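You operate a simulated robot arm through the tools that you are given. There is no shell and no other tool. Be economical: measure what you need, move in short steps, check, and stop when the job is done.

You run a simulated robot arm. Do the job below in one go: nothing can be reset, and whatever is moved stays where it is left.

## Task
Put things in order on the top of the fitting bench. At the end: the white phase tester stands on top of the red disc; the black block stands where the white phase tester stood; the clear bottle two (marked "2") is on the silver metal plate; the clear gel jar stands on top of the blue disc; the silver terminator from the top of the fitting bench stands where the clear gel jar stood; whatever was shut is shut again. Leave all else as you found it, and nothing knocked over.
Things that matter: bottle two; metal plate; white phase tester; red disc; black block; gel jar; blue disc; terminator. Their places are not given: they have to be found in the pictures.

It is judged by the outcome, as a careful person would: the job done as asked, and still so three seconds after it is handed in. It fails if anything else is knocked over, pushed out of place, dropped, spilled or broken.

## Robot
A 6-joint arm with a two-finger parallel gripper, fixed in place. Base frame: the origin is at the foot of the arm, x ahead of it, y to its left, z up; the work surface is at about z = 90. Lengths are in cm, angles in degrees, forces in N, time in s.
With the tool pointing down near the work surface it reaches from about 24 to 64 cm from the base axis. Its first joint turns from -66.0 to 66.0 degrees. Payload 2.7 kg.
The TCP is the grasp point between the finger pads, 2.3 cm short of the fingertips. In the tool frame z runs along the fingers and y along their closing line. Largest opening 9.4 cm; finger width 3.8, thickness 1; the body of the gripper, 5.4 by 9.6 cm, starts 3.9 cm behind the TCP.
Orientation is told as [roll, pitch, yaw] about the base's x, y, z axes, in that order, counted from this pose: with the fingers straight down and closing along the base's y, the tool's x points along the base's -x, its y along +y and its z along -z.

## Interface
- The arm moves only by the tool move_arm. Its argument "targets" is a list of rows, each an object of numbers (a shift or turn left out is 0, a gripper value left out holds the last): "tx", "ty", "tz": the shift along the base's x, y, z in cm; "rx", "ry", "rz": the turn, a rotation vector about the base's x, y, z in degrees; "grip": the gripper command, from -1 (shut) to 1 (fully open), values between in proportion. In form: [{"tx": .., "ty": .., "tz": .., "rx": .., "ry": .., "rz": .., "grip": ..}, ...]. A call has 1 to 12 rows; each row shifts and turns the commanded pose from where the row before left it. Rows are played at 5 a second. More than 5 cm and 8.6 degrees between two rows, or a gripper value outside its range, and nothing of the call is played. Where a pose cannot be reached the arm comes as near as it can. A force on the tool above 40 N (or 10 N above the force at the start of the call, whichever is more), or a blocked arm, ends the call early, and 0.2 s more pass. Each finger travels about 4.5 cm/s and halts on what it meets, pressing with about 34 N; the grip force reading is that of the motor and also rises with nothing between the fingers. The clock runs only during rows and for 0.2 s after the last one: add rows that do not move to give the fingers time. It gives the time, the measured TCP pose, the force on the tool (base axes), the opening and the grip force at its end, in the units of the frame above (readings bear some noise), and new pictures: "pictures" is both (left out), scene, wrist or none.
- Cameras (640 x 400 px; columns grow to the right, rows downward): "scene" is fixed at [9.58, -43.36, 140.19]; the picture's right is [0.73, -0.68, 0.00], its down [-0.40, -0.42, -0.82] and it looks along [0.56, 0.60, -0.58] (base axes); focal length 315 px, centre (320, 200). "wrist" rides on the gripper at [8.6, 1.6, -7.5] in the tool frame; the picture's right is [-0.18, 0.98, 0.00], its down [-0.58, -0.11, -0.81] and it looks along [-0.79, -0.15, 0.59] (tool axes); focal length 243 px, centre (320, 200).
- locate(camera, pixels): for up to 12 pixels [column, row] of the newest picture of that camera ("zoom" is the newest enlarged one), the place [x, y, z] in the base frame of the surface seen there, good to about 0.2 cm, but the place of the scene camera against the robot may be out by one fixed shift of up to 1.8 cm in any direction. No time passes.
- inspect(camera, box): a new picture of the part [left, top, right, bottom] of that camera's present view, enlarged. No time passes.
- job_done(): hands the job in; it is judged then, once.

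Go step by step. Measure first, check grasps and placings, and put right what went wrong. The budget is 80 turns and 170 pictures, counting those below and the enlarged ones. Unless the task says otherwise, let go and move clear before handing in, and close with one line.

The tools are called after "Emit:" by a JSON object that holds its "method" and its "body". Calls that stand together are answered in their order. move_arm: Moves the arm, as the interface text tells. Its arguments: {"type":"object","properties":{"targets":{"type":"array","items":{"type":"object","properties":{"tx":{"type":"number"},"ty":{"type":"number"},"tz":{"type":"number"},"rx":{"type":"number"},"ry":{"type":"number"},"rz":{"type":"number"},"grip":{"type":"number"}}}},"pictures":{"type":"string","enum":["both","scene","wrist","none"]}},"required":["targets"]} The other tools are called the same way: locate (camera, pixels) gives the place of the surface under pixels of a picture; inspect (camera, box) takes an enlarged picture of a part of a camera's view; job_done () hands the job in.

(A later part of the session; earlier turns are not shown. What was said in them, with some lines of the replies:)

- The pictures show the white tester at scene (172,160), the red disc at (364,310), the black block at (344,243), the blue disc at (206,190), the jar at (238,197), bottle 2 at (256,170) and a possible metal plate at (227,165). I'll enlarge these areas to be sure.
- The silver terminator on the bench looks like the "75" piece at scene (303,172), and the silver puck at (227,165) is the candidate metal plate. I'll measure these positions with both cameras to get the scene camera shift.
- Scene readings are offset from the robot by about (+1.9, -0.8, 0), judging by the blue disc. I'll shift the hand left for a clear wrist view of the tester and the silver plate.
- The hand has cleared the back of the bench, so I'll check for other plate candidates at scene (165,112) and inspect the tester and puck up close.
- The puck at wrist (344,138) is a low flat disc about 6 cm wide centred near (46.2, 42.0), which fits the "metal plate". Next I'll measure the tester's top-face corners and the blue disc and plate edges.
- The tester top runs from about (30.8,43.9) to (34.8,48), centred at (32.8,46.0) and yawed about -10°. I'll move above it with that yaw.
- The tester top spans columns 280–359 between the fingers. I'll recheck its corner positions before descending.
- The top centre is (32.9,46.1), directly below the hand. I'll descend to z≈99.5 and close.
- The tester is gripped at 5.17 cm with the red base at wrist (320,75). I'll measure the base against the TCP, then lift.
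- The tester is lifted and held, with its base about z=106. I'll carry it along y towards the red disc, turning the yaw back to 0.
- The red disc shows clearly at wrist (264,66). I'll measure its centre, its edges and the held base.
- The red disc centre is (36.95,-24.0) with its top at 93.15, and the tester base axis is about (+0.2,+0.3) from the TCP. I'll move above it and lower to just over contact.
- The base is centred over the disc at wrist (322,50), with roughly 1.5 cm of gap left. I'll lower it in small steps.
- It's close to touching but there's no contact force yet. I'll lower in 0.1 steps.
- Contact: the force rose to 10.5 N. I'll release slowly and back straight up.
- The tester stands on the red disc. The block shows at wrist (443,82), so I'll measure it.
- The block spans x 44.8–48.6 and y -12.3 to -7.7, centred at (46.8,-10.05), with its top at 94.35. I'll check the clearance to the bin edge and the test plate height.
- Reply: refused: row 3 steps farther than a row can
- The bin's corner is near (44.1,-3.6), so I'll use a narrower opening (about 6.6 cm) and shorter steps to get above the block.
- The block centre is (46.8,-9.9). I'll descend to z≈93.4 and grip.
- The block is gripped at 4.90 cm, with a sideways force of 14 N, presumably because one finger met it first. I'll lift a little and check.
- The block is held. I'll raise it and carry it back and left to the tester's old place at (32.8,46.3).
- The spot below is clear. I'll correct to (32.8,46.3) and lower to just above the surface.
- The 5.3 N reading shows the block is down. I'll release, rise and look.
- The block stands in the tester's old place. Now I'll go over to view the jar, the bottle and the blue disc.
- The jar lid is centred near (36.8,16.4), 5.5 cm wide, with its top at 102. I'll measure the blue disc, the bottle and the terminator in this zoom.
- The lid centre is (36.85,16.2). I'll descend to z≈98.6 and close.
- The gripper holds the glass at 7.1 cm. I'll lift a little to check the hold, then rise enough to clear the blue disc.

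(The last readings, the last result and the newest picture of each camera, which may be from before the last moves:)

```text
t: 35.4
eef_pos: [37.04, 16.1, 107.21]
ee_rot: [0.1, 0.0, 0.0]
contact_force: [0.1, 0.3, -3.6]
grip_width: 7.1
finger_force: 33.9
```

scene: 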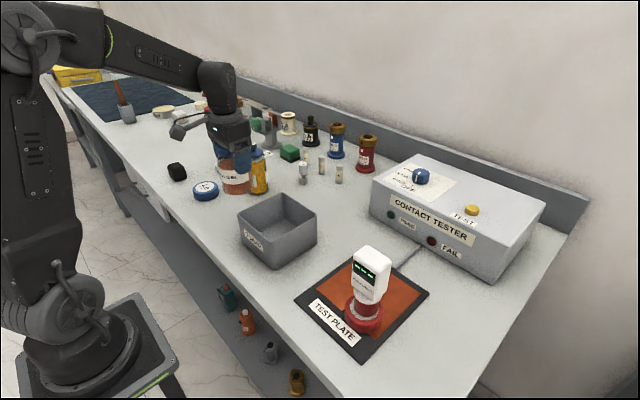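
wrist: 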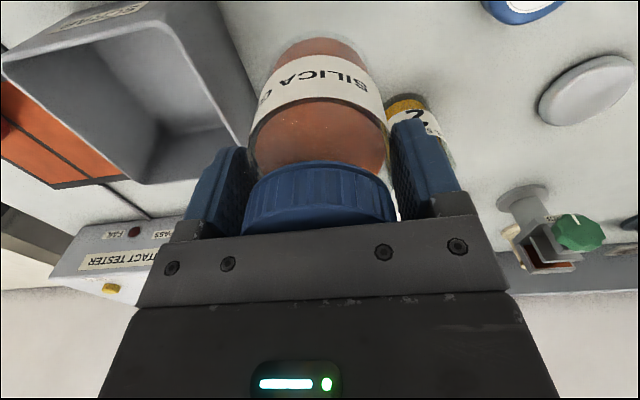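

The jar is held and its weight shows in the force reading. I'll move it over the blue disc at (34.95,31.95), back from the bottle first.

Emit:
{"method": "move_arm", "body": {"targets": [{"tx": -2, "ty": 1}, {"ty": 4}, {"ty": 4}, {"ty": 4}, {"ty": 2.8}, {"tz": -2.5}, {"tz": -1.5}, {}]}}

Emit:
{"method": "inspect", "body": {"camera": "scene", "box": [150, 120, 270, 220]}}

```text
t: 37.2
eef_pos: [34.9, 31.86, 103.03]
ee_rot: [0.0, 0.0, -0.1]
contact_force: [-0.1, 0.9, -4.1]
grip_width: 7.07
finger_force: 34.7
```

scene: 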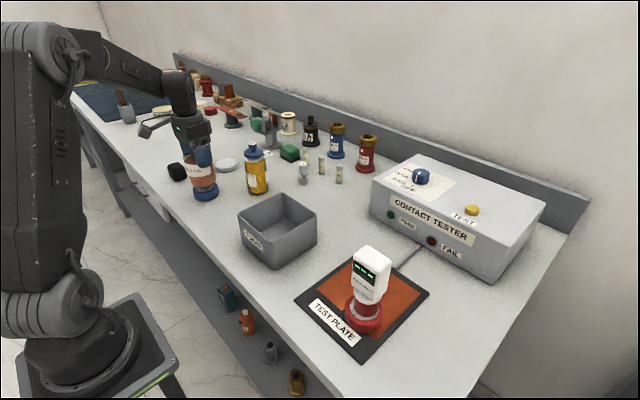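
wrist: 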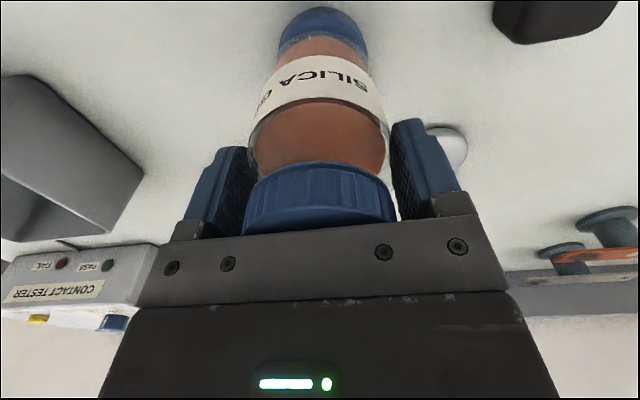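

```text
4.00 times, centred on (210, 170) of scene
```

zoom: 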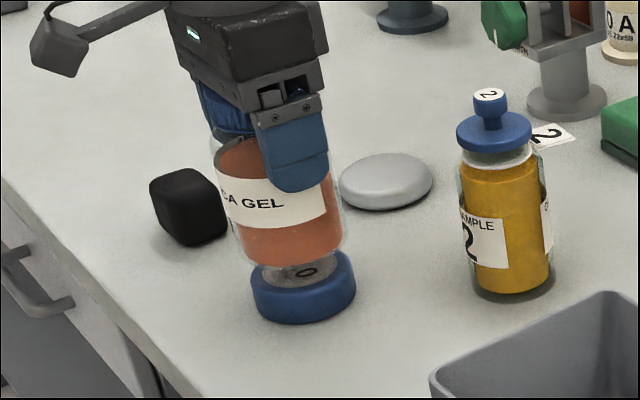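

The jar hovers centred over the disc, with about 1.7 cm to go. I'll lower it gently.

Emit:
{"method": "move_arm", "body": {"targets": [{"tz": -0.8}, {"tz": -0.5}, {"tz": -0.2}, {}], "pictures": "none"}}

Emit:
{"method": "move_arm", "body": {"targets": [{"tz": -0.12}, {}], "pictures": "none"}}

Emit:
{"method": "move_arm", "body": {"targets": [{"tz": -0.1}, {}]}}

```text
t: 38.2
eef_pos: [35.0, 31.79, 101.52]
ee_rot: [0.0, -0.1, 0.0]
contact_force: [0.4, 0.5, -3.1]
grip_width: 7.13
finger_force: 34.0
```

```text
t: 38.8
eef_pos: [35.01, 31.91, 101.44]
ee_rot: [0.0, 0.0, -0.1]
contact_force: [-1.6, -0.1, -3.4]
grip_width: 7.07
finger_force: 33.7
```

```text
t: 39.4
eef_pos: [34.9, 31.89, 101.46]
ee_rot: [-0.1, 0.0, 0.0]
contact_force: [-0.1, 0.6, -2.2]
grip_width: 7.13
finger_force: 33.8
```

scene: 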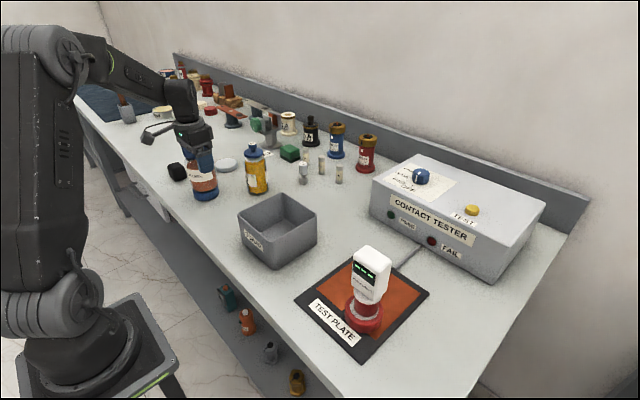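
wrist: 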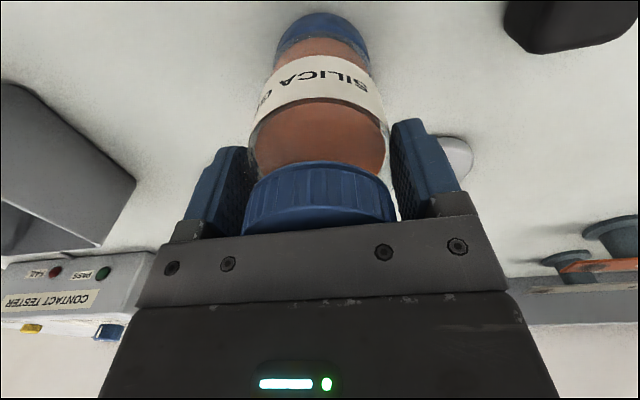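

Emit:
{"method": "move_arm", "body": {"targets": [{"tz": -0.1}, {}], "pictures": "none"}}

Emit:
{"method": "move_arm", "body": {"targets": [{"tz": -0.08}, {}], "pictures": "none"}}

```text
t: 40.0
eef_pos: [35.05, 31.83, 101.43]
ee_rot: [0.1, 0.0, 0.1]
contact_force: [0.7, -0.7, -2.8]
grip_width: 7.11
finger_force: 34.2
```

```text
t: 40.6
eef_pos: [35.0, 31.78, 101.25]
ee_rot: [0.0, 0.0, -0.1]
contact_force: [0.4, 0.1, -3.3]
grip_width: 7.1
finger_force: 34.3
```

Emit:
{"method": "move_arm", "body": {"targets": [{"tz": -0.1}, {}], "pictures": "none"}}

Emit:
{"method": "move_arm", "body": {"targets": [{"tz": -0.08}, {}], "pictures": "none"}}

```text
t: 41.2
eef_pos: [34.96, 31.92, 101.15]
ee_rot: [0.0, 0.0, 0.0]
contact_force: [0.4, -1.9, -1.1]
grip_width: 7.11
finger_force: 34.5
```

```text
t: 41.8
eef_pos: [35.01, 31.94, 101.19]
ee_rot: [0.0, 0.0, 0.0]
contact_force: [-3.0, -1.4, 6.8]
grip_width: 7.11
finger_force: 34.4
```

The jar is resting on the disc at 6.8 N. I'll release and rise.

Emit:
{"method": "move_arm", "body": {"targets": [{"grip": 0.7}, {"grip": 1}, {"grip": 1}, {"grip": 1}, {"tz": 1.5}, {"tz": 3}, {"tz": 4.5}, {"tz": 4.5}, {"tz": 4}]}}

Emit:
{"method": "inspect", "body": {"camera": "scene", "box": [150, 120, 270, 220]}}

```text
t: 43.8
eef_pos: [35.05, 31.76, 118.74]
ee_rot: [0.1, 0.0, 0.1]
contact_force: [0.0, 0.3, -0.1]
grip_width: 9.41
finger_force: 0.1
```

scene: 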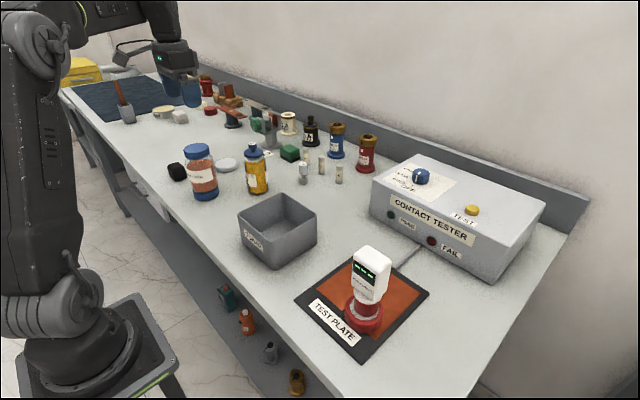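
wrist: 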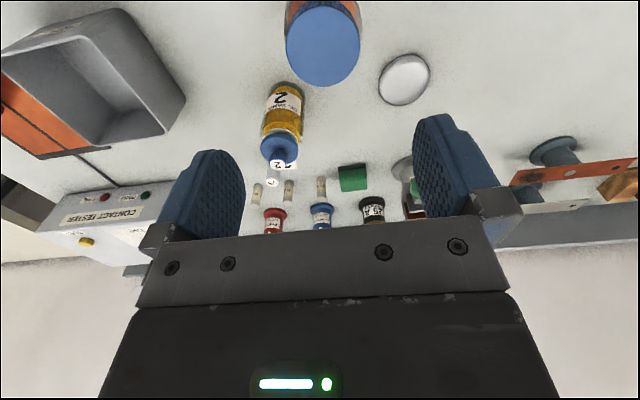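

```text
4.00 times, centred on (210, 170) of scene
```

zoom: 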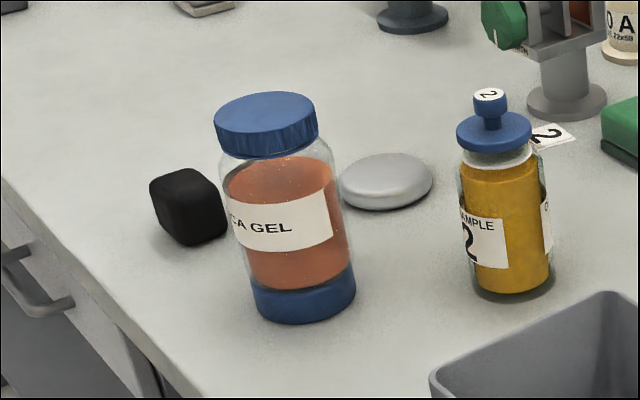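

The jar stands on the blue disc. Now I'll measure bottle two's profile, the plate and the terminator in both views.

Emit:
{"method": "locate", "body": {"camera": "zoom", "pixels": [[490, 98], [490, 118], [490, 146], [495, 158], [495, 175], [495, 230], [495, 290], [465, 200], [548, 220], [385, 178], [460, 132], [530, 132]]}}

Emit:
{"method": "inspect", "body": {"camera": "wrist", "box": [230, 40, 450, 200]}}

```text
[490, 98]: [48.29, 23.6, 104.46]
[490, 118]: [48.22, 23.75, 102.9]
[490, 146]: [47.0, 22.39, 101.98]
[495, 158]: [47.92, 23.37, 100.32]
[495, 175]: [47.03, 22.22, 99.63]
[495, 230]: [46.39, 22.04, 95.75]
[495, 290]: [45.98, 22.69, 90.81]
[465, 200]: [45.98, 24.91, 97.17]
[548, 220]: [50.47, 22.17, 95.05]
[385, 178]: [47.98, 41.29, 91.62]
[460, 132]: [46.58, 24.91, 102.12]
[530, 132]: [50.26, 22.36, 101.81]
```

```text
2.50 times, centred on (340, 120) of wrist
```

zoom: 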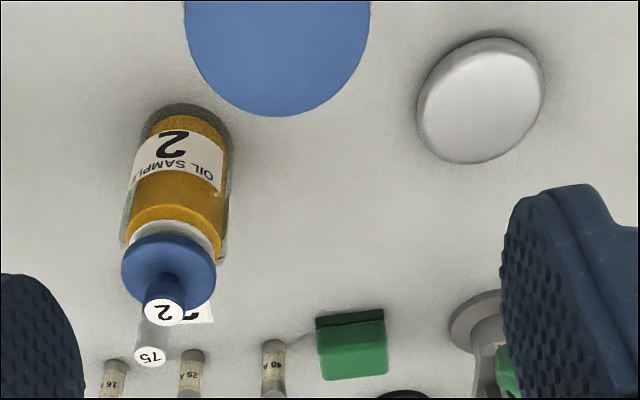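

Emit:
{"method": "locate", "body": {"camera": "zoom", "pixels": [[125, 265], [213, 272], [160, 240], [190, 302], [163, 313], [160, 115], [420, 105], [542, 88], [490, 45], [468, 160], [480, 105], [152, 357]]}}

Emit:
{"method": "locate", "body": {"camera": "wrist", "pixels": [[262, 130], [298, 135], [296, 105], [267, 98], [282, 84], [274, 180], [340, 180], [385, 172]]}}

```text
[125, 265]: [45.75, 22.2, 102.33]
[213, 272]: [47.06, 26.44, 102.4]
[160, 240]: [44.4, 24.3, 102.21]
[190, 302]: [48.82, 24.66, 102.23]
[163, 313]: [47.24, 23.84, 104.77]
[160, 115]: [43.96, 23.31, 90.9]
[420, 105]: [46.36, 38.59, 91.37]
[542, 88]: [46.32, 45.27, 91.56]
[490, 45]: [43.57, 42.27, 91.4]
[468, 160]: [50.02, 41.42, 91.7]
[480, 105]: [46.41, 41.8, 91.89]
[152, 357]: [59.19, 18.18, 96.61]
```

```text
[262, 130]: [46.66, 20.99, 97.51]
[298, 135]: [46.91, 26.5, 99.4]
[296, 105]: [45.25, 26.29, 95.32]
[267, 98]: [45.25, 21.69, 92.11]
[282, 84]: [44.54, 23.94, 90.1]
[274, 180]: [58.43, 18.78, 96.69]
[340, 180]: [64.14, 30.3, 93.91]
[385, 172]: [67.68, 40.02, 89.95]
```

Bottle axis ≈ (46.7,24.2) with its knob top at 104.8; the plate centre is (46.8,41.9) with its top at 91.9. I'll move above the bottle.

Emit:
{"method": "move_arm", "body": {"targets": [{"tx": 4, "ty": -2.5}, {"tx": 4, "ty": -2.5}, {"tx": 3.65, "ty": -2.55}, {"tz": -4}, {"tz": -2.5}, {}]}}

```text
t: 45.2
eef_pos: [46.67, 24.16, 112.04]
ee_rot: [-0.1, 0.0, 0.0]
contact_force: [0.4, -0.6, -0.3]
grip_width: 9.39
finger_force: 0.0
```

scene: 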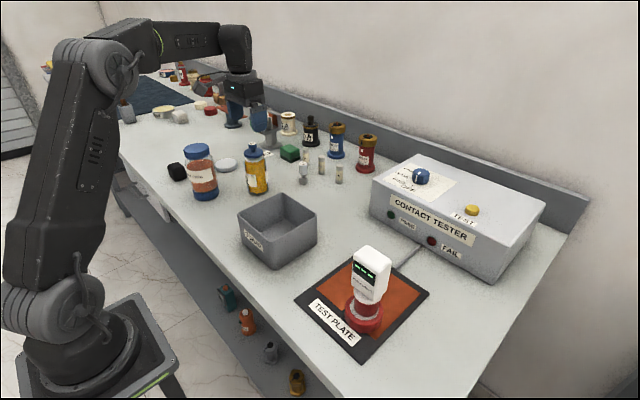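
wrist: 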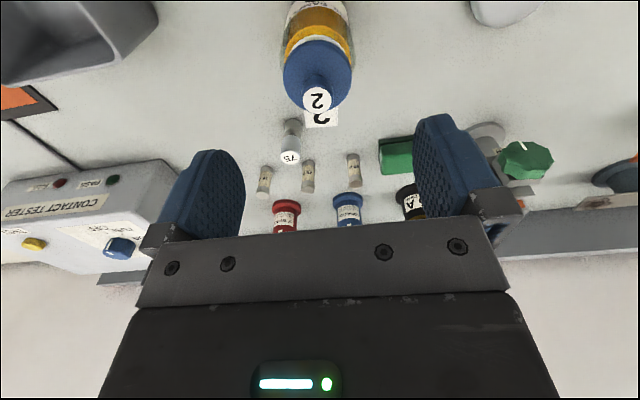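

Emit:
{"method": "locate", "body": {"camera": "wrist", "pixels": [[318, 98], [318, 88], [318, 107], [285, 75], [350, 75], [316, 45], [340, 106], [295, 102]]}}

Emit:
{"method": "inspect", "body": {"camera": "wrist", "box": [260, 0, 380, 130]}}

```text
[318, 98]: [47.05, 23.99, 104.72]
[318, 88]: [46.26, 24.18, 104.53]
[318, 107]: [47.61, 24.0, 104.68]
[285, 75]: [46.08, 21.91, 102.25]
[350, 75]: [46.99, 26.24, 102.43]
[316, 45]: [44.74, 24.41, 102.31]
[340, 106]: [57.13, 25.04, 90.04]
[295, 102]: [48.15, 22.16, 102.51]
```

```text
3.08 times, centred on (320, 65) of wrist
```

zoom: 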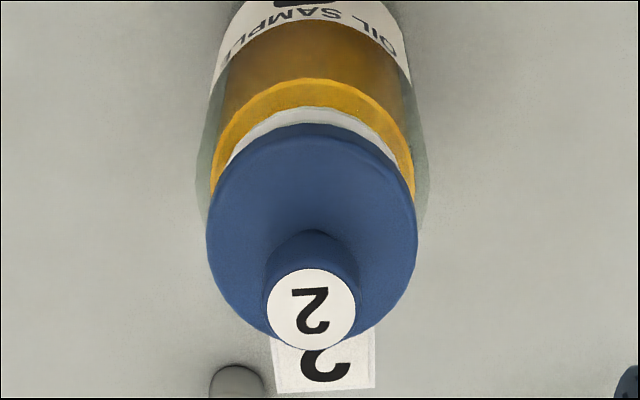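

The knob centre is at (46.9,24.05). I'll descend to z≈101.15, which leaves the palm about 0.3 above the knob, and close.

Emit:
{"method": "move_arm", "body": {"targets": [{"tx": 0.25, "ty": -0.1, "tz": -4}, {"tz": -4}, {"tz": -2.3}, {"tz": -0.5}, {}, {"grip": 0.2}, {"grip": -1}, {"grip": -1}, {"grip": -1}, {"grip": -1}]}}

Emit:
{"method": "inspect", "body": {"camera": "scene", "box": [200, 110, 320, 210]}}

```text
t: 47.4
eef_pos: [46.83, 24.28, 101.37]
ee_rot: [-0.1, 0.0, 0.1]
contact_force: [0.5, -1.1, -0.4]
grip_width: 5.9
finger_force: 34.2
```

scene: 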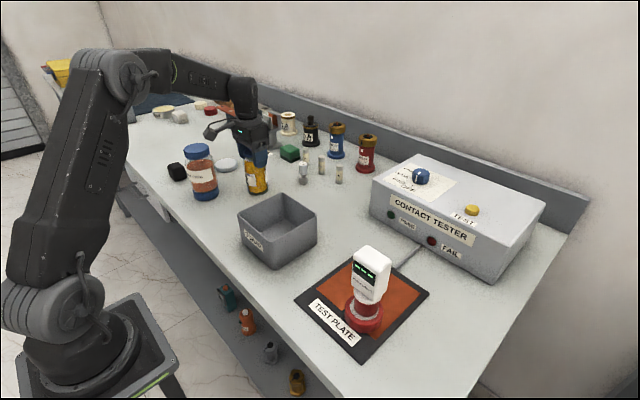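
wrist: 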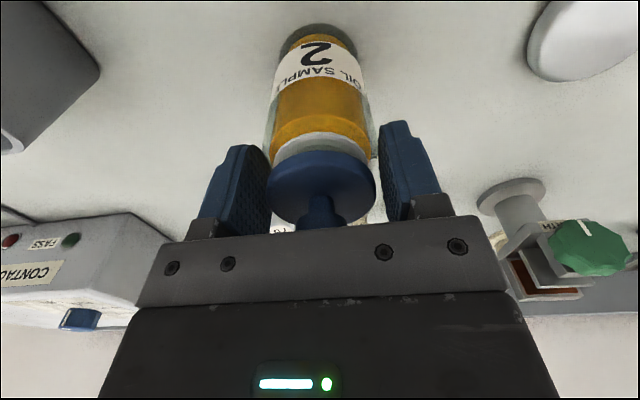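

```text
4.00 times, centred on (260, 160) of scene
```

zoom: 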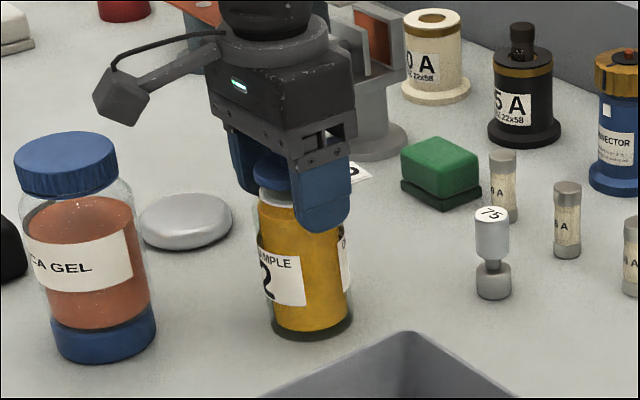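

It's closed on the glass at 5.9 cm. I'll lift gently and check for slip.

Emit:
{"method": "move_arm", "body": {"targets": [{"tz": 0.4}, {"tz": 0.6}, {"tz": 1}, {"tz": 2}, {}]}}

Emit:
{"method": "inspect", "body": {"camera": "scene", "box": [200, 110, 320, 210]}}

```text
t: 48.6
eef_pos: [46.89, 24.17, 105.35]
ee_rot: [0.0, 0.0, 0.0]
contact_force: [-0.1, 0.5, -3.4]
grip_width: 5.93
finger_force: 33.8
```

scene: 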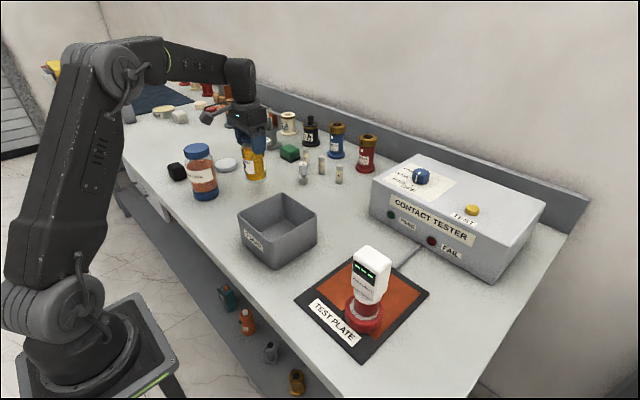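
wrist: 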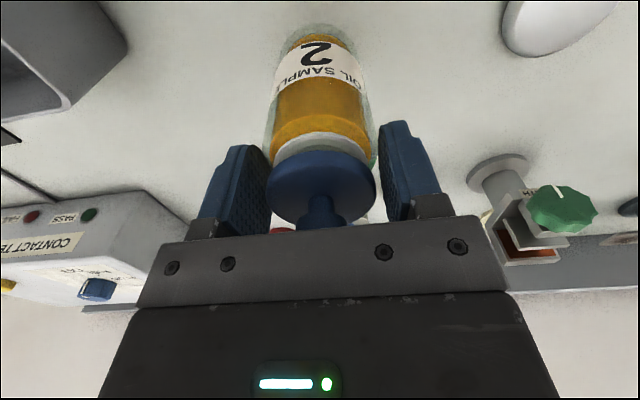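

```text
4.00 times, centred on (260, 160) of scene
```

zoom: 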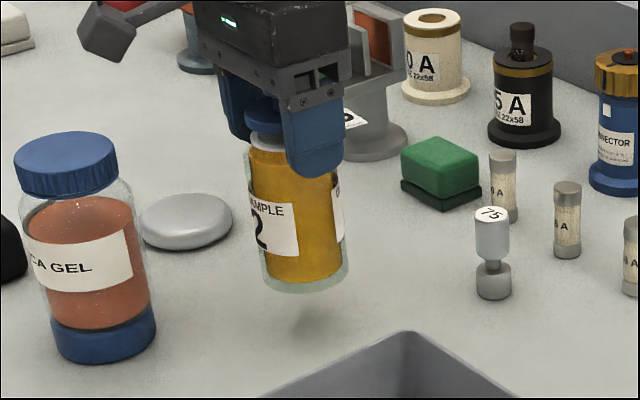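

It's held firmly and upright. I'll check the green-knob stand's distance before sliding sideways.

Emit:
{"method": "locate", "body": {"camera": "wrist", "pixels": [[560, 190], [535, 210], [590, 225], [500, 170], [545, 180], [555, 40]]}}

```text
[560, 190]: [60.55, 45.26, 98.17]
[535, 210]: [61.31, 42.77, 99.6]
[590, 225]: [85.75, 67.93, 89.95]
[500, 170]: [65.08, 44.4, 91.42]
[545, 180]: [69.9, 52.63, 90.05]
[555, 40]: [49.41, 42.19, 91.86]
```

The stand's nearest part is at x≈60, well clear. I'll raise slightly and carry the bottle over the plate.

Emit:
{"method": "move_arm", "body": {"targets": [{"tz": 1.5, "ty": 1}, {"ty": 4}, {"ty": 4}, {"ty": 4}, {"ty": 3.2}, {"ty": 1.5}, {"tz": -1}, {}]}}

Emit:
{"method": "inspect", "body": {"camera": "scene", "box": [160, 100, 280, 200]}}

```text
t: 50.4
eef_pos: [46.21, 40.64, 105.33]
ee_rot: [0.0, -0.1, 0.0]
contact_force: [-1.1, 1.0, -3.4]
grip_width: 5.92
finger_force: 34.1
out of reach, approached as far as the arm can: row 5, 6
```

scene: 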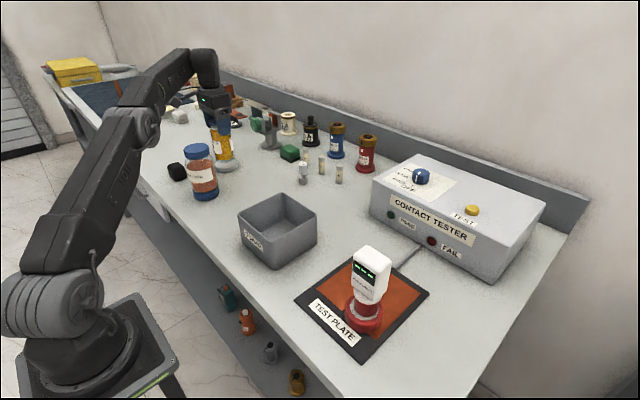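
wrist: 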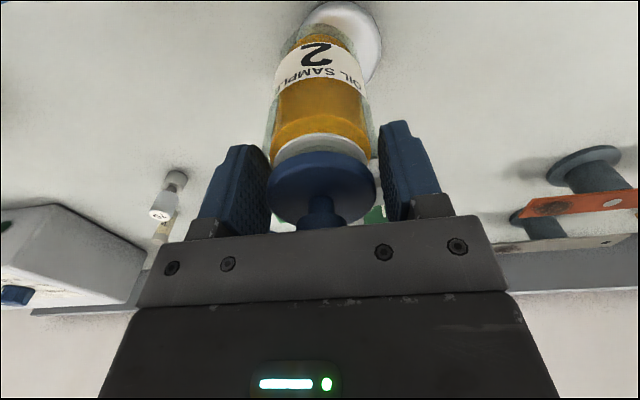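

```text
4.00 times, centred on (220, 150) of scene
```

zoom: 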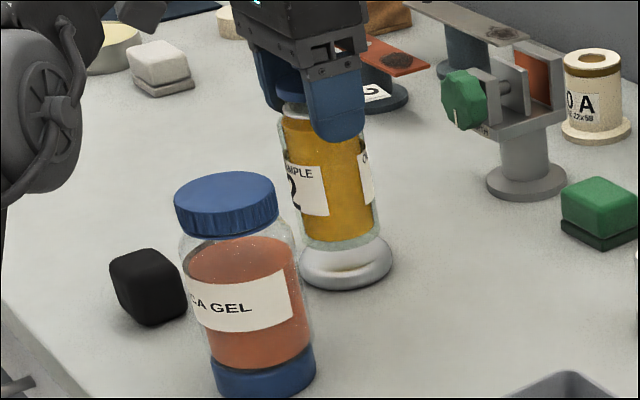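

The arm hit its reach limit at about 61.6 cm radius, leaving me at (46.2,40.6). I'll lower a bit, where it may reach farther, and try to close the gap to (46.8,41.9).

Emit:
{"method": "move_arm", "body": {"targets": [{"tz": -0.8}, {"tx": 0.3, "ty": 0.6}, {"tx": 0.3, "ty": 0.6}, {}]}}

```text
t: 51.4
eef_pos: [46.54, 41.33, 104.66]
ee_rot: [0.0, 0.0, -0.1]
contact_force: [0.4, 0.3, -2.8]
grip_width: 5.91
finger_force: 34.2
out of reach, approached as far as the arm can: row 3
```

scene: 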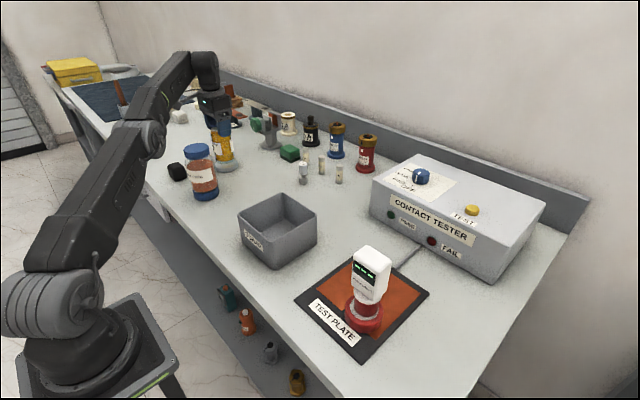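
wrist: 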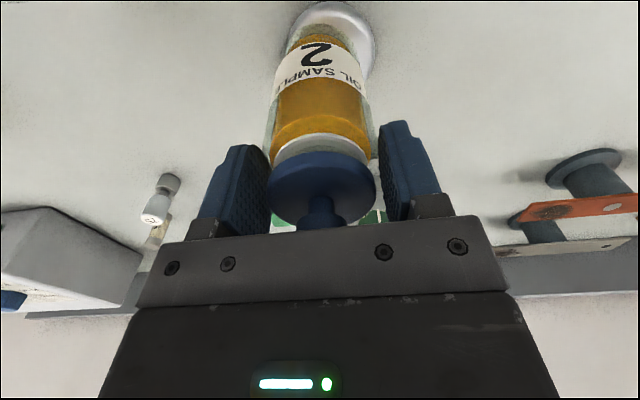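

It's within 0.7 cm now. One more small lower-and-shift, staying above contact.

Emit:
{"method": "move_arm", "body": {"targets": [{"tz": -0.6}, {"tx": 0.2, "ty": 0.5}, {}]}}

Emit:
{"method": "inspect", "body": {"camera": "wrist", "box": [250, 0, 410, 100]}}

```text
t: 52.2
eef_pos: [46.59, 41.36, 103.94]
ee_rot: [0.0, 0.0, -0.1]
contact_force: [0.2, 0.9, -4.0]
grip_width: 5.94
finger_force: 33.6
out of reach, approached as far as the arm can: row 2
```

scene: 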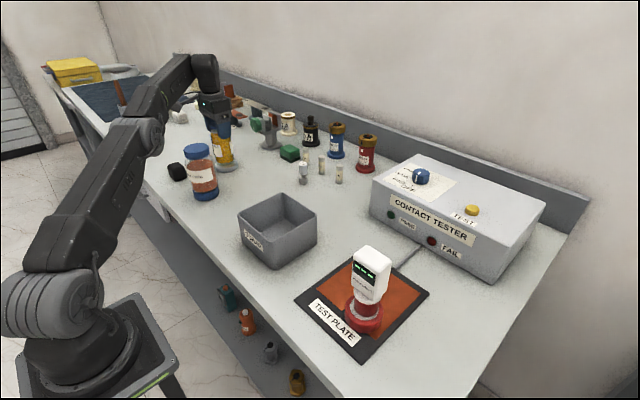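
wrist: 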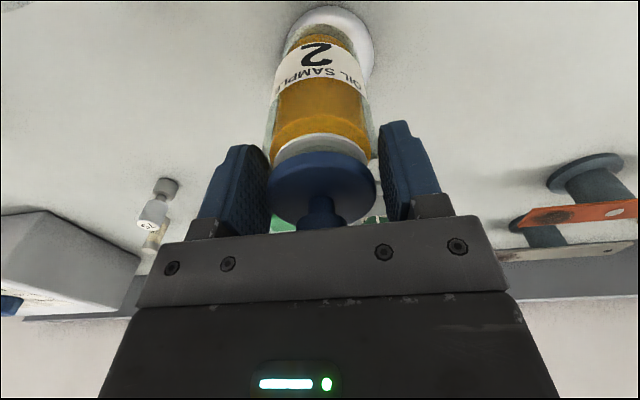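

```text
4.00 times, centred on (330, 50) of wrist
```

zoom: 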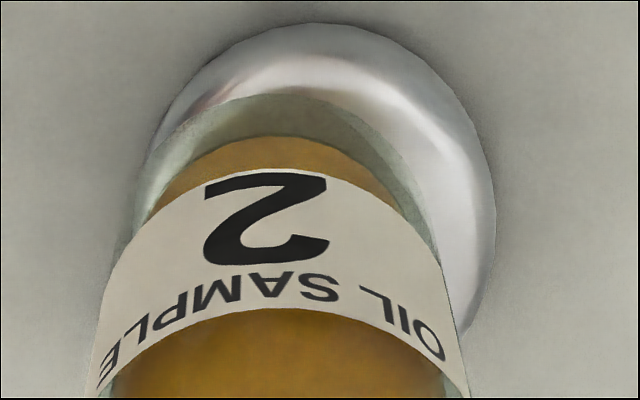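

Emit:
{"method": "locate", "body": {"camera": "zoom", "pixels": [[310, 28], [490, 200], [460, 100], [160, 130], [200, 80], [490, 240], [300, 70], [440, 150], [270, 95], [400, 160], [150, 170]]}}

```text
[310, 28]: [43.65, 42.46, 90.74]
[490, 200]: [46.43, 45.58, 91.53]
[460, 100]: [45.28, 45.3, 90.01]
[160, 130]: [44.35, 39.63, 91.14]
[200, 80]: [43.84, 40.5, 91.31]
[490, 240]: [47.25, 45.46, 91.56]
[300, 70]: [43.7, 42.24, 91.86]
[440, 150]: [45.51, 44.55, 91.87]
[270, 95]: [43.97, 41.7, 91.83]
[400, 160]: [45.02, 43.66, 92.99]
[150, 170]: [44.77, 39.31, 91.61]
```

The plate's centre fits (46.85,42.1) with radius 3.5, and the bottle axis is about 0.8 cm off it, so it's stably supported. I'll nudge a bit more in y along the reach limit and lower to contact.

Emit:
{"method": "move_arm", "body": {"targets": [{"tx": -0.2, "ty": 0.4, "tz": -0.3}, {"tz": -0.15}, {}], "pictures": "none"}}

Emit:
{"method": "move_arm", "body": {"targets": [{"tz": -0.12}, {}], "pictures": "none"}}

```text
t: 53.0
eef_pos: [46.23, 41.82, 103.52]
ee_rot: [-0.1, 0.0, 0.0]
contact_force: [0.0, 0.3, -3.3]
grip_width: 5.93
finger_force: 33.9
```

```text
t: 53.6
eef_pos: [46.33, 41.85, 103.31]
ee_rot: [0.1, 0.0, 0.0]
contact_force: [0.0, -0.2, -3.7]
grip_width: 5.94
finger_force: 34.1
```

Emit:
{"method": "move_arm", "body": {"targets": [{"tx": 0.25, "ty": 0.15}, {"tz": -0.1}, {}], "pictures": "none"}}

Emit:
{"method": "move_arm", "body": {"targets": [{"tz": -0.1}, {}], "pictures": "none"}}

```text
t: 54.4
eef_pos: [46.51, 41.86, 103.4]
ee_rot: [0.1, 0.0, 0.0]
contact_force: [-0.2, 0.0, -3.7]
grip_width: 5.93
finger_force: 33.7
```

```text
t: 55.0
eef_pos: [46.51, 41.96, 103.17]
ee_rot: [0.0, 0.0, 0.0]
contact_force: [-0.2, -0.3, -3.3]
grip_width: 5.92
finger_force: 34.0
```

Now at (46.5,41.95), nearly centred. I'll continue down to contact.

Emit:
{"method": "move_arm", "body": {"targets": [{"tz": -0.1}, {}], "pictures": "none"}}

Emit:
{"method": "move_arm", "body": {"targets": [{"tz": -0.08}, {}]}}

Emit:
{"method": "inspect", "body": {"camera": "scene", "box": [160, 100, 280, 200]}}

```text
t: 55.6
eef_pos: [46.52, 41.92, 103.04]
ee_rot: [0.0, 0.0, 0.0]
contact_force: [-0.6, 0.4, -3.3]
grip_width: 5.93
finger_force: 33.7
```

```text
t: 56.2
eef_pos: [46.49, 41.9, 102.94]
ee_rot: [0.0, 0.0, 0.0]
contact_force: [0.3, -0.3, -0.7]
grip_width: 5.91
finger_force: 34.0
```

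scene: 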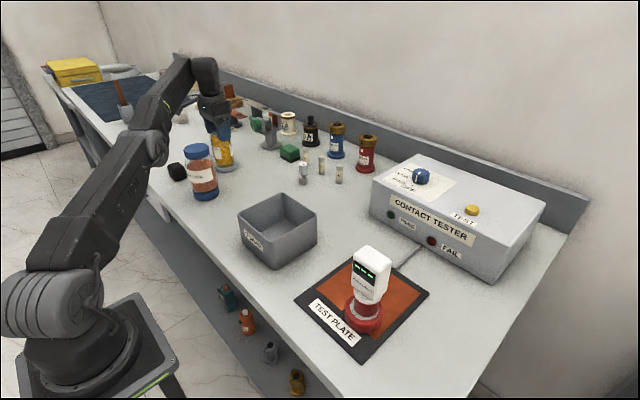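
wrist: 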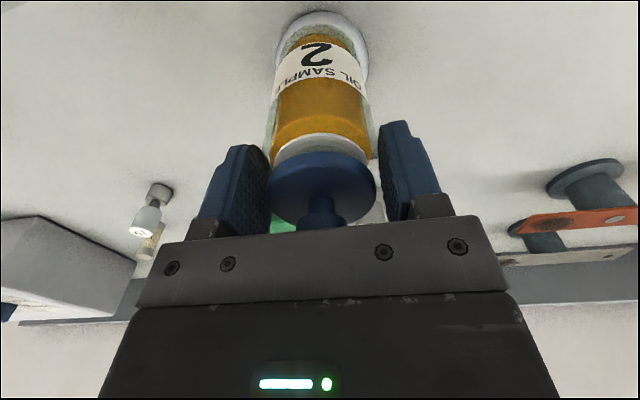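

```text
4.00 times, centred on (220, 150) of scene
```

zoom: 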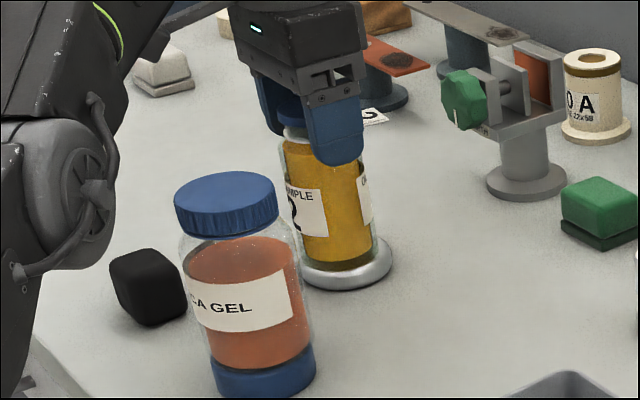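

The bottle rests on the plate, since its weight has come off the hand. I'll open fully, back off along -x (the fingers slide past the glass, staying within reach), then rise.

Emit:
{"method": "move_arm", "body": {"targets": [{"tz": -0.04}, {"grip": 0.6}, {"grip": 1}, {"grip": 1}, {"grip": 1}, {"tx": -1}, {"tx": -1.5}, {"tx": -1.5}, {"tz": 2}, {"tz": 4}, {"tz": 4}, {}]}}

Emit:
{"method": "inspect", "body": {"camera": "scene", "box": [160, 100, 280, 200]}}

```text
t: 58.8
eef_pos: [42.35, 41.34, 113.14]
ee_rot: [0.0, 0.0, 0.1]
contact_force: [-0.5, -0.4, -0.6]
grip_width: 9.41
finger_force: 0.0
out of reach, approached as far as the arm can: row 6, 7, 8, 10, 11
```

scene: 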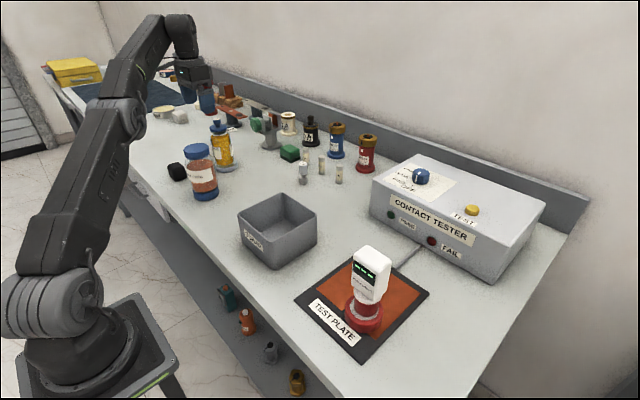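
wrist: 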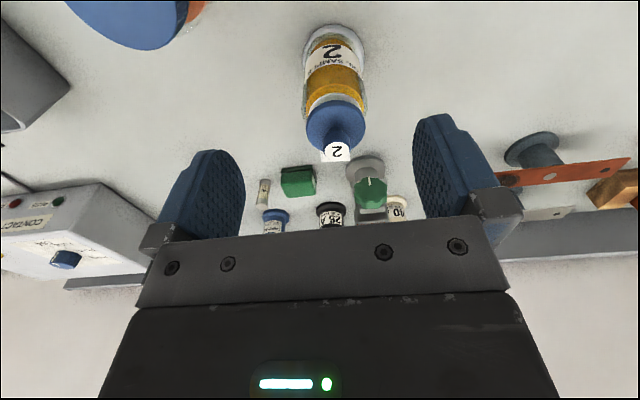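

```text
4.00 times, centred on (220, 150) of scene
```

zoom: 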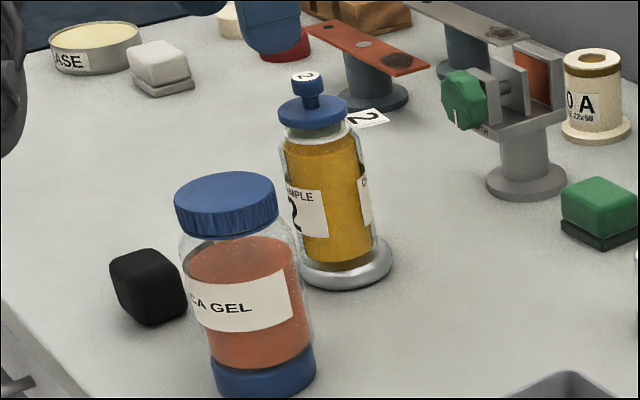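

Bottle two stands on the plate with its tag attached. Next is the terminator: I'll move above the space in front of it to measure it and the nearby fuses.

Emit:
{"method": "move_arm", "body": {"targets": [{"ty": -4.5}, {"ty": -4.5}, {"ty": -4.5}, {"ty": -4.5, "tx": 1}, {"ty": -4, "tx": 2}, {"tx": 2, "tz": -2}, {}]}}

Emit:
{"method": "inspect", "body": {"camera": "wrist", "box": [220, 40, 440, 200]}}

```text
t: 60.4
eef_pos: [47.27, 19.17, 110.94]
ee_rot: [0.0, 0.1, 0.0]
contact_force: [0.6, 0.0, -0.3]
grip_width: 9.41
finger_force: 0.0
```

scene: 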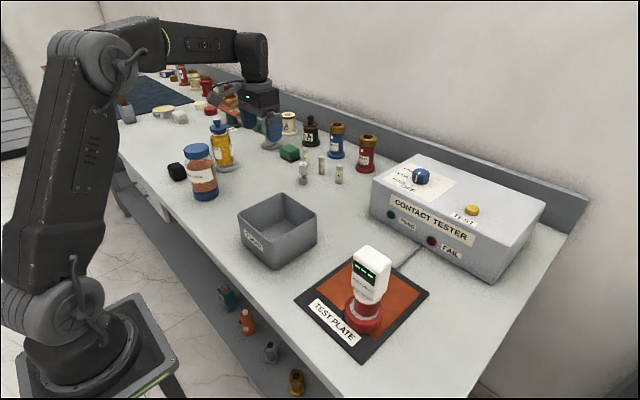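
wrist: 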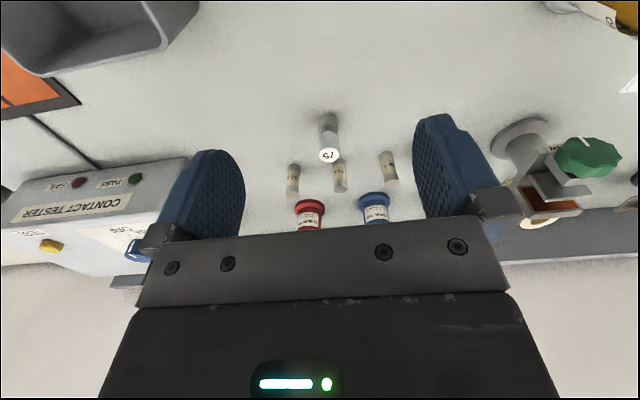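

```text
2.50 times, centred on (330, 120) of wrist
```

zoom: 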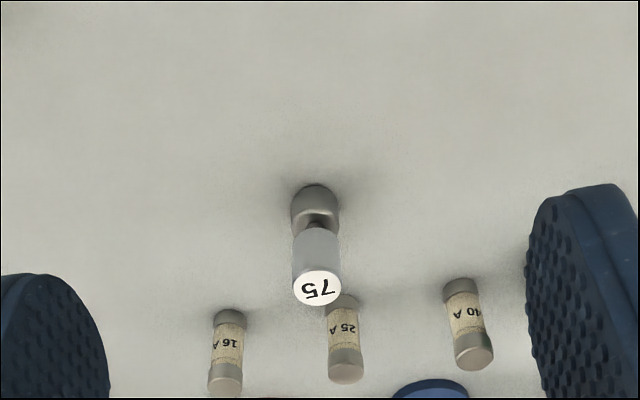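

Emit:
{"method": "locate", "body": {"camera": "zoom", "pixels": [[317, 287], [295, 285], [340, 287], [316, 302], [317, 272], [316, 192], [225, 318], [225, 385], [343, 300], [345, 373], [460, 285], [470, 355]]}}

```text
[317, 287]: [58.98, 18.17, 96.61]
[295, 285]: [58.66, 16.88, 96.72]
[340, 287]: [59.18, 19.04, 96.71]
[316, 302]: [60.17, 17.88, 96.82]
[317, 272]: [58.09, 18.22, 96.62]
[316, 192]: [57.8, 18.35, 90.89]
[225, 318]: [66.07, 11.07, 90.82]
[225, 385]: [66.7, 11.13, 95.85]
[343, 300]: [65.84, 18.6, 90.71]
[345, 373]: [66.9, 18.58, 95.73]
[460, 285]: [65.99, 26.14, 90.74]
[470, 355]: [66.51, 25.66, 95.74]
```

The terminator axis is (59.0,18.1) with its top at 96.65, and the fuses stay back at x≥66. I'll descend to 102 in front of it, then go forward over it with a narrow opening.

Emit:
{"method": "move_arm", "body": {"targets": [{"tz": -4, "grip": 0.1}, {"tz": -4}, {"tz": -0.9, "tx": 3, "ty": -0.5}, {"tx": 4, "ty": -0.5}, {"tx": 4.6}, {}, {}]}}

```text
t: 62.0
eef_pos: [58.78, 18.38, 102.05]
ee_rot: [0.0, 0.0, 0.0]
contact_force: [0.1, 0.5, 0.3]
grip_width: 5.17
finger_force: 0.1
```

scene: 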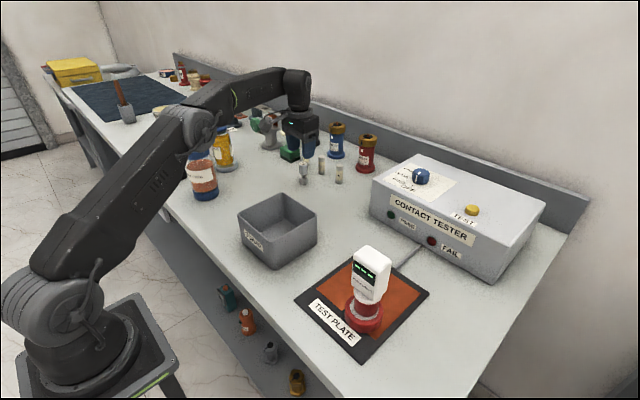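
wrist: 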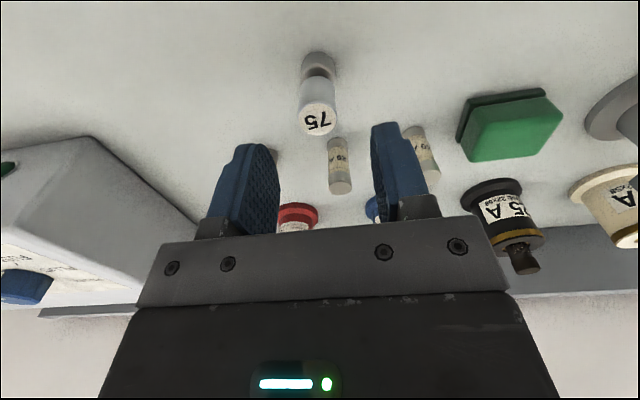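

Emit:
{"method": "locate", "body": {"camera": "wrist", "pixels": [[319, 119], [303, 122], [336, 120], [319, 107], [320, 132], [318, 58]]}}

```text
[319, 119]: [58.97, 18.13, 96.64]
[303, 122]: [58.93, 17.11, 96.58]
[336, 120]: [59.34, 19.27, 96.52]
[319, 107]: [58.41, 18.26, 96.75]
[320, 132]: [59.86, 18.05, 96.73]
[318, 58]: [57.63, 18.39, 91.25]
```

The terminator centre is (59.1,18.15). I'll fine-adjust, descend to z≈94.9 and close.

Emit:
{"method": "move_arm", "body": {"targets": [{"tx": 0.3, "ty": -0.15, "tz": -3}, {"tz": -3}, {"tz": -1.1}, {}, {"grip": -0.3}, {"grip": -1}, {"grip": -1}, {"grip": -1}]}}

```text
t: 63.8
eef_pos: [59.31, 18.11, 94.76]
ee_rot: [0.0, 0.1, 0.1]
contact_force: [0.2, 1.0, 0.7]
grip_width: 2.42
finger_force: 33.9
```

scene: 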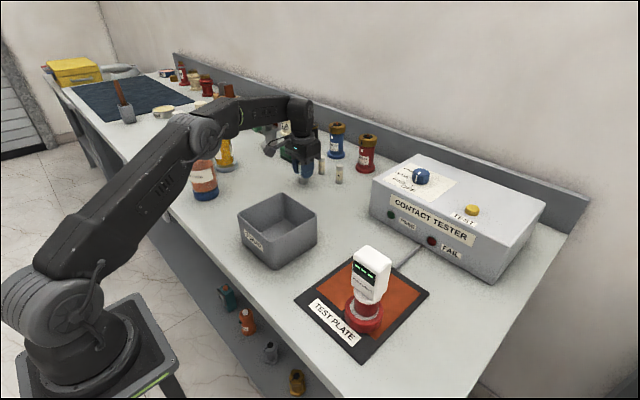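
wrist: 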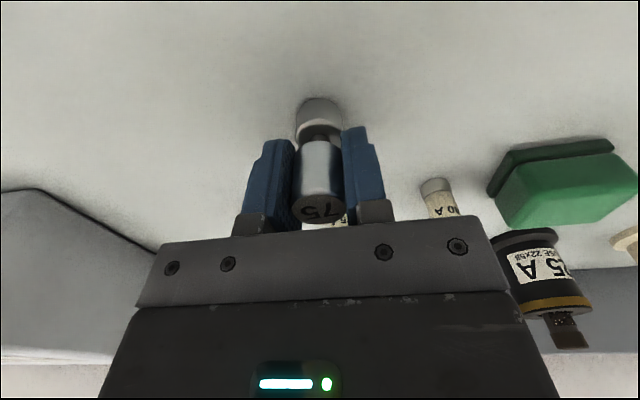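

The terminator is gripped at 2.42 cm. I'll lift and bring it back to the jar's old place at (36.9,16.2).

Emit:
{"method": "move_arm", "body": {"targets": [{"tz": 1}, {"tz": 3}, {"tz": 3, "tx": -2}, {"tx": -4.5}, {"tx": -4.5}, {"tx": -4.5, "ty": -1}, {"tx": -4.5, "ty": -0.9}, {"tx": -2.4}, {"tz": -3}, {}]}}

```text
t: 66.0
eef_pos: [36.74, 16.35, 98.89]
ee_rot: [0.0, 0.0, 0.0]
contact_force: [0.6, -0.2, -0.6]
grip_width: 2.4
finger_force: 34.1
```

scene: 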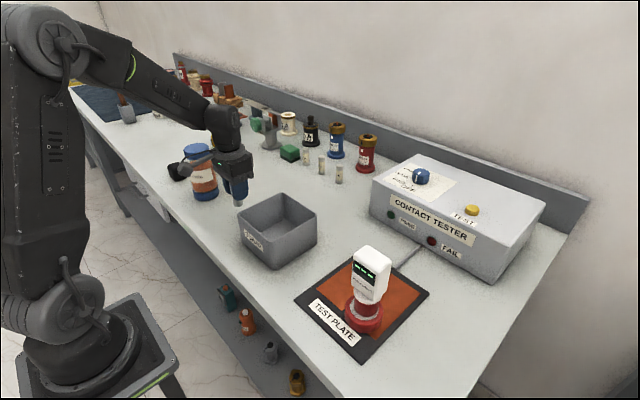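
wrist: 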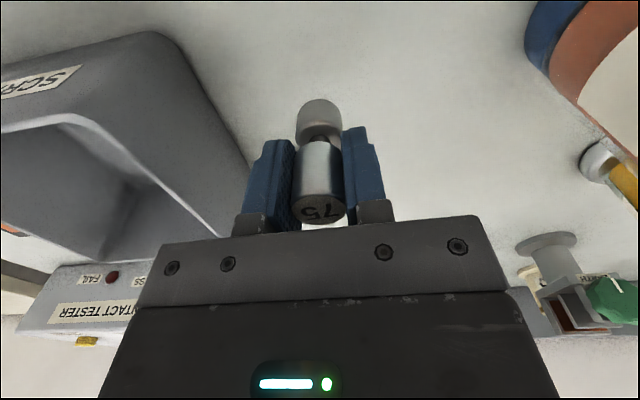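

It's over the old jar spot. I'll trim +0.3 in x, lower to just above the surface, then touch down.

Emit:
{"method": "move_arm", "body": {"targets": [{"tx": 0.3, "ty": -0.1, "tz": -2.5}, {"tz": -1.2}, {"tz": -0.2}, {}], "pictures": "none"}}

Emit:
{"method": "move_arm", "body": {"targets": [{"tz": -0.12}, {}], "pictures": "none"}}

Emit:
{"method": "move_arm", "body": {"targets": [{"tz": -0.1}, {}], "pictures": "none"}}

```text
t: 67.0
eef_pos: [37.05, 16.17, 95.03]
ee_rot: [0.0, 0.0, 0.0]
contact_force: [-0.5, 0.0, -0.4]
grip_width: 2.43
finger_force: 33.8
```

```text
t: 67.6
eef_pos: [37.02, 16.25, 95.01]
ee_rot: [-0.1, 0.0, 0.0]
contact_force: [-0.6, 0.4, -0.9]
grip_width: 2.44
finger_force: 33.8
```

```text
t: 68.2
eef_pos: [37.11, 16.2, 94.92]
ee_rot: [0.0, 0.1, 0.0]
contact_force: [-2.4, 0.6, 8.2]
grip_width: 2.4
finger_force: 34.3
```

Contact at 8.2 N. I'll release partially, rise and look.

Emit:
{"method": "move_arm", "body": {"targets": [{"grip": -0.3}, {"grip": 0.1}, {"grip": 0.1}, {"grip": 0.1}, {"tz": 2}, {"tz": 4}, {"tz": 4.5}, {"tz": 4.5}, {"tz": 4.5}]}}

Emit:
{"method": "inspect", "body": {"camera": "scene", "box": [150, 110, 310, 220]}}

```text
t: 70.2
eef_pos: [37.07, 16.21, 114.24]
ee_rot: [-0.1, 0.0, -0.1]
contact_force: [-0.4, -1.1, 1.0]
grip_width: 5.15
finger_force: 0.1
```

scene: 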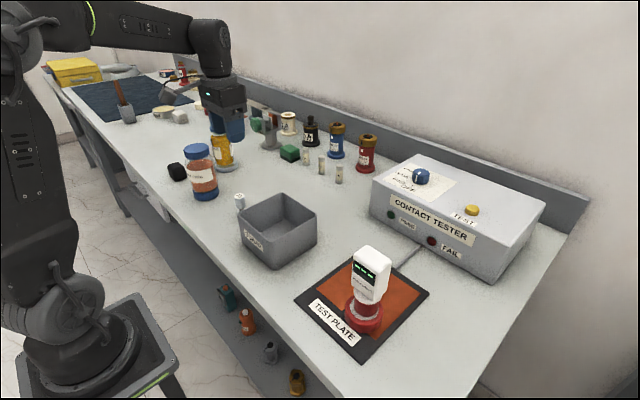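
wrist: 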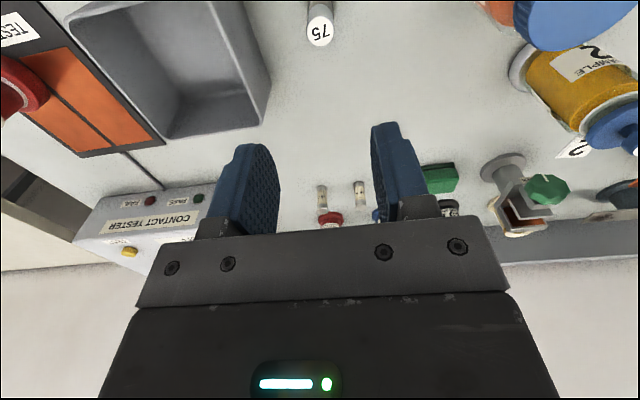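

```text
3.64 times, centred on (230, 165) of scene
```

zoom: 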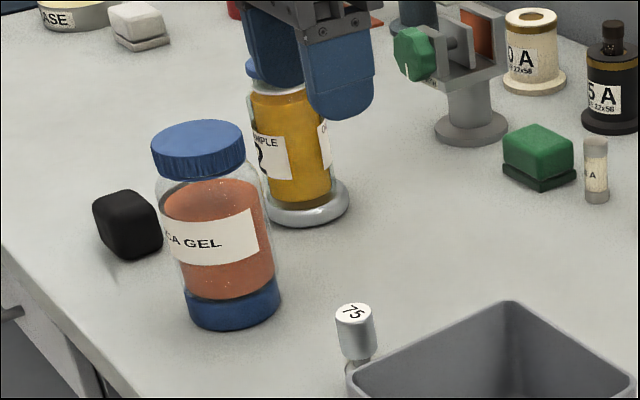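

All five items show standing in their places: tester on the red disc, block, jar on the blue disc, bottle on the plate, and the "75" terminator at scene (239,202). Nothing was opened and the hand is clear, so I'm handing in.

Emit:
{"method": "job_done", "body": {}}

```text
The job is handed in.
```

I moved all five items as asked and handed the job in. Nothing was knocked over, and nothing shut was opened. I took the low silver disc on the bench to be the metal plate, because nothing else there fitted better.
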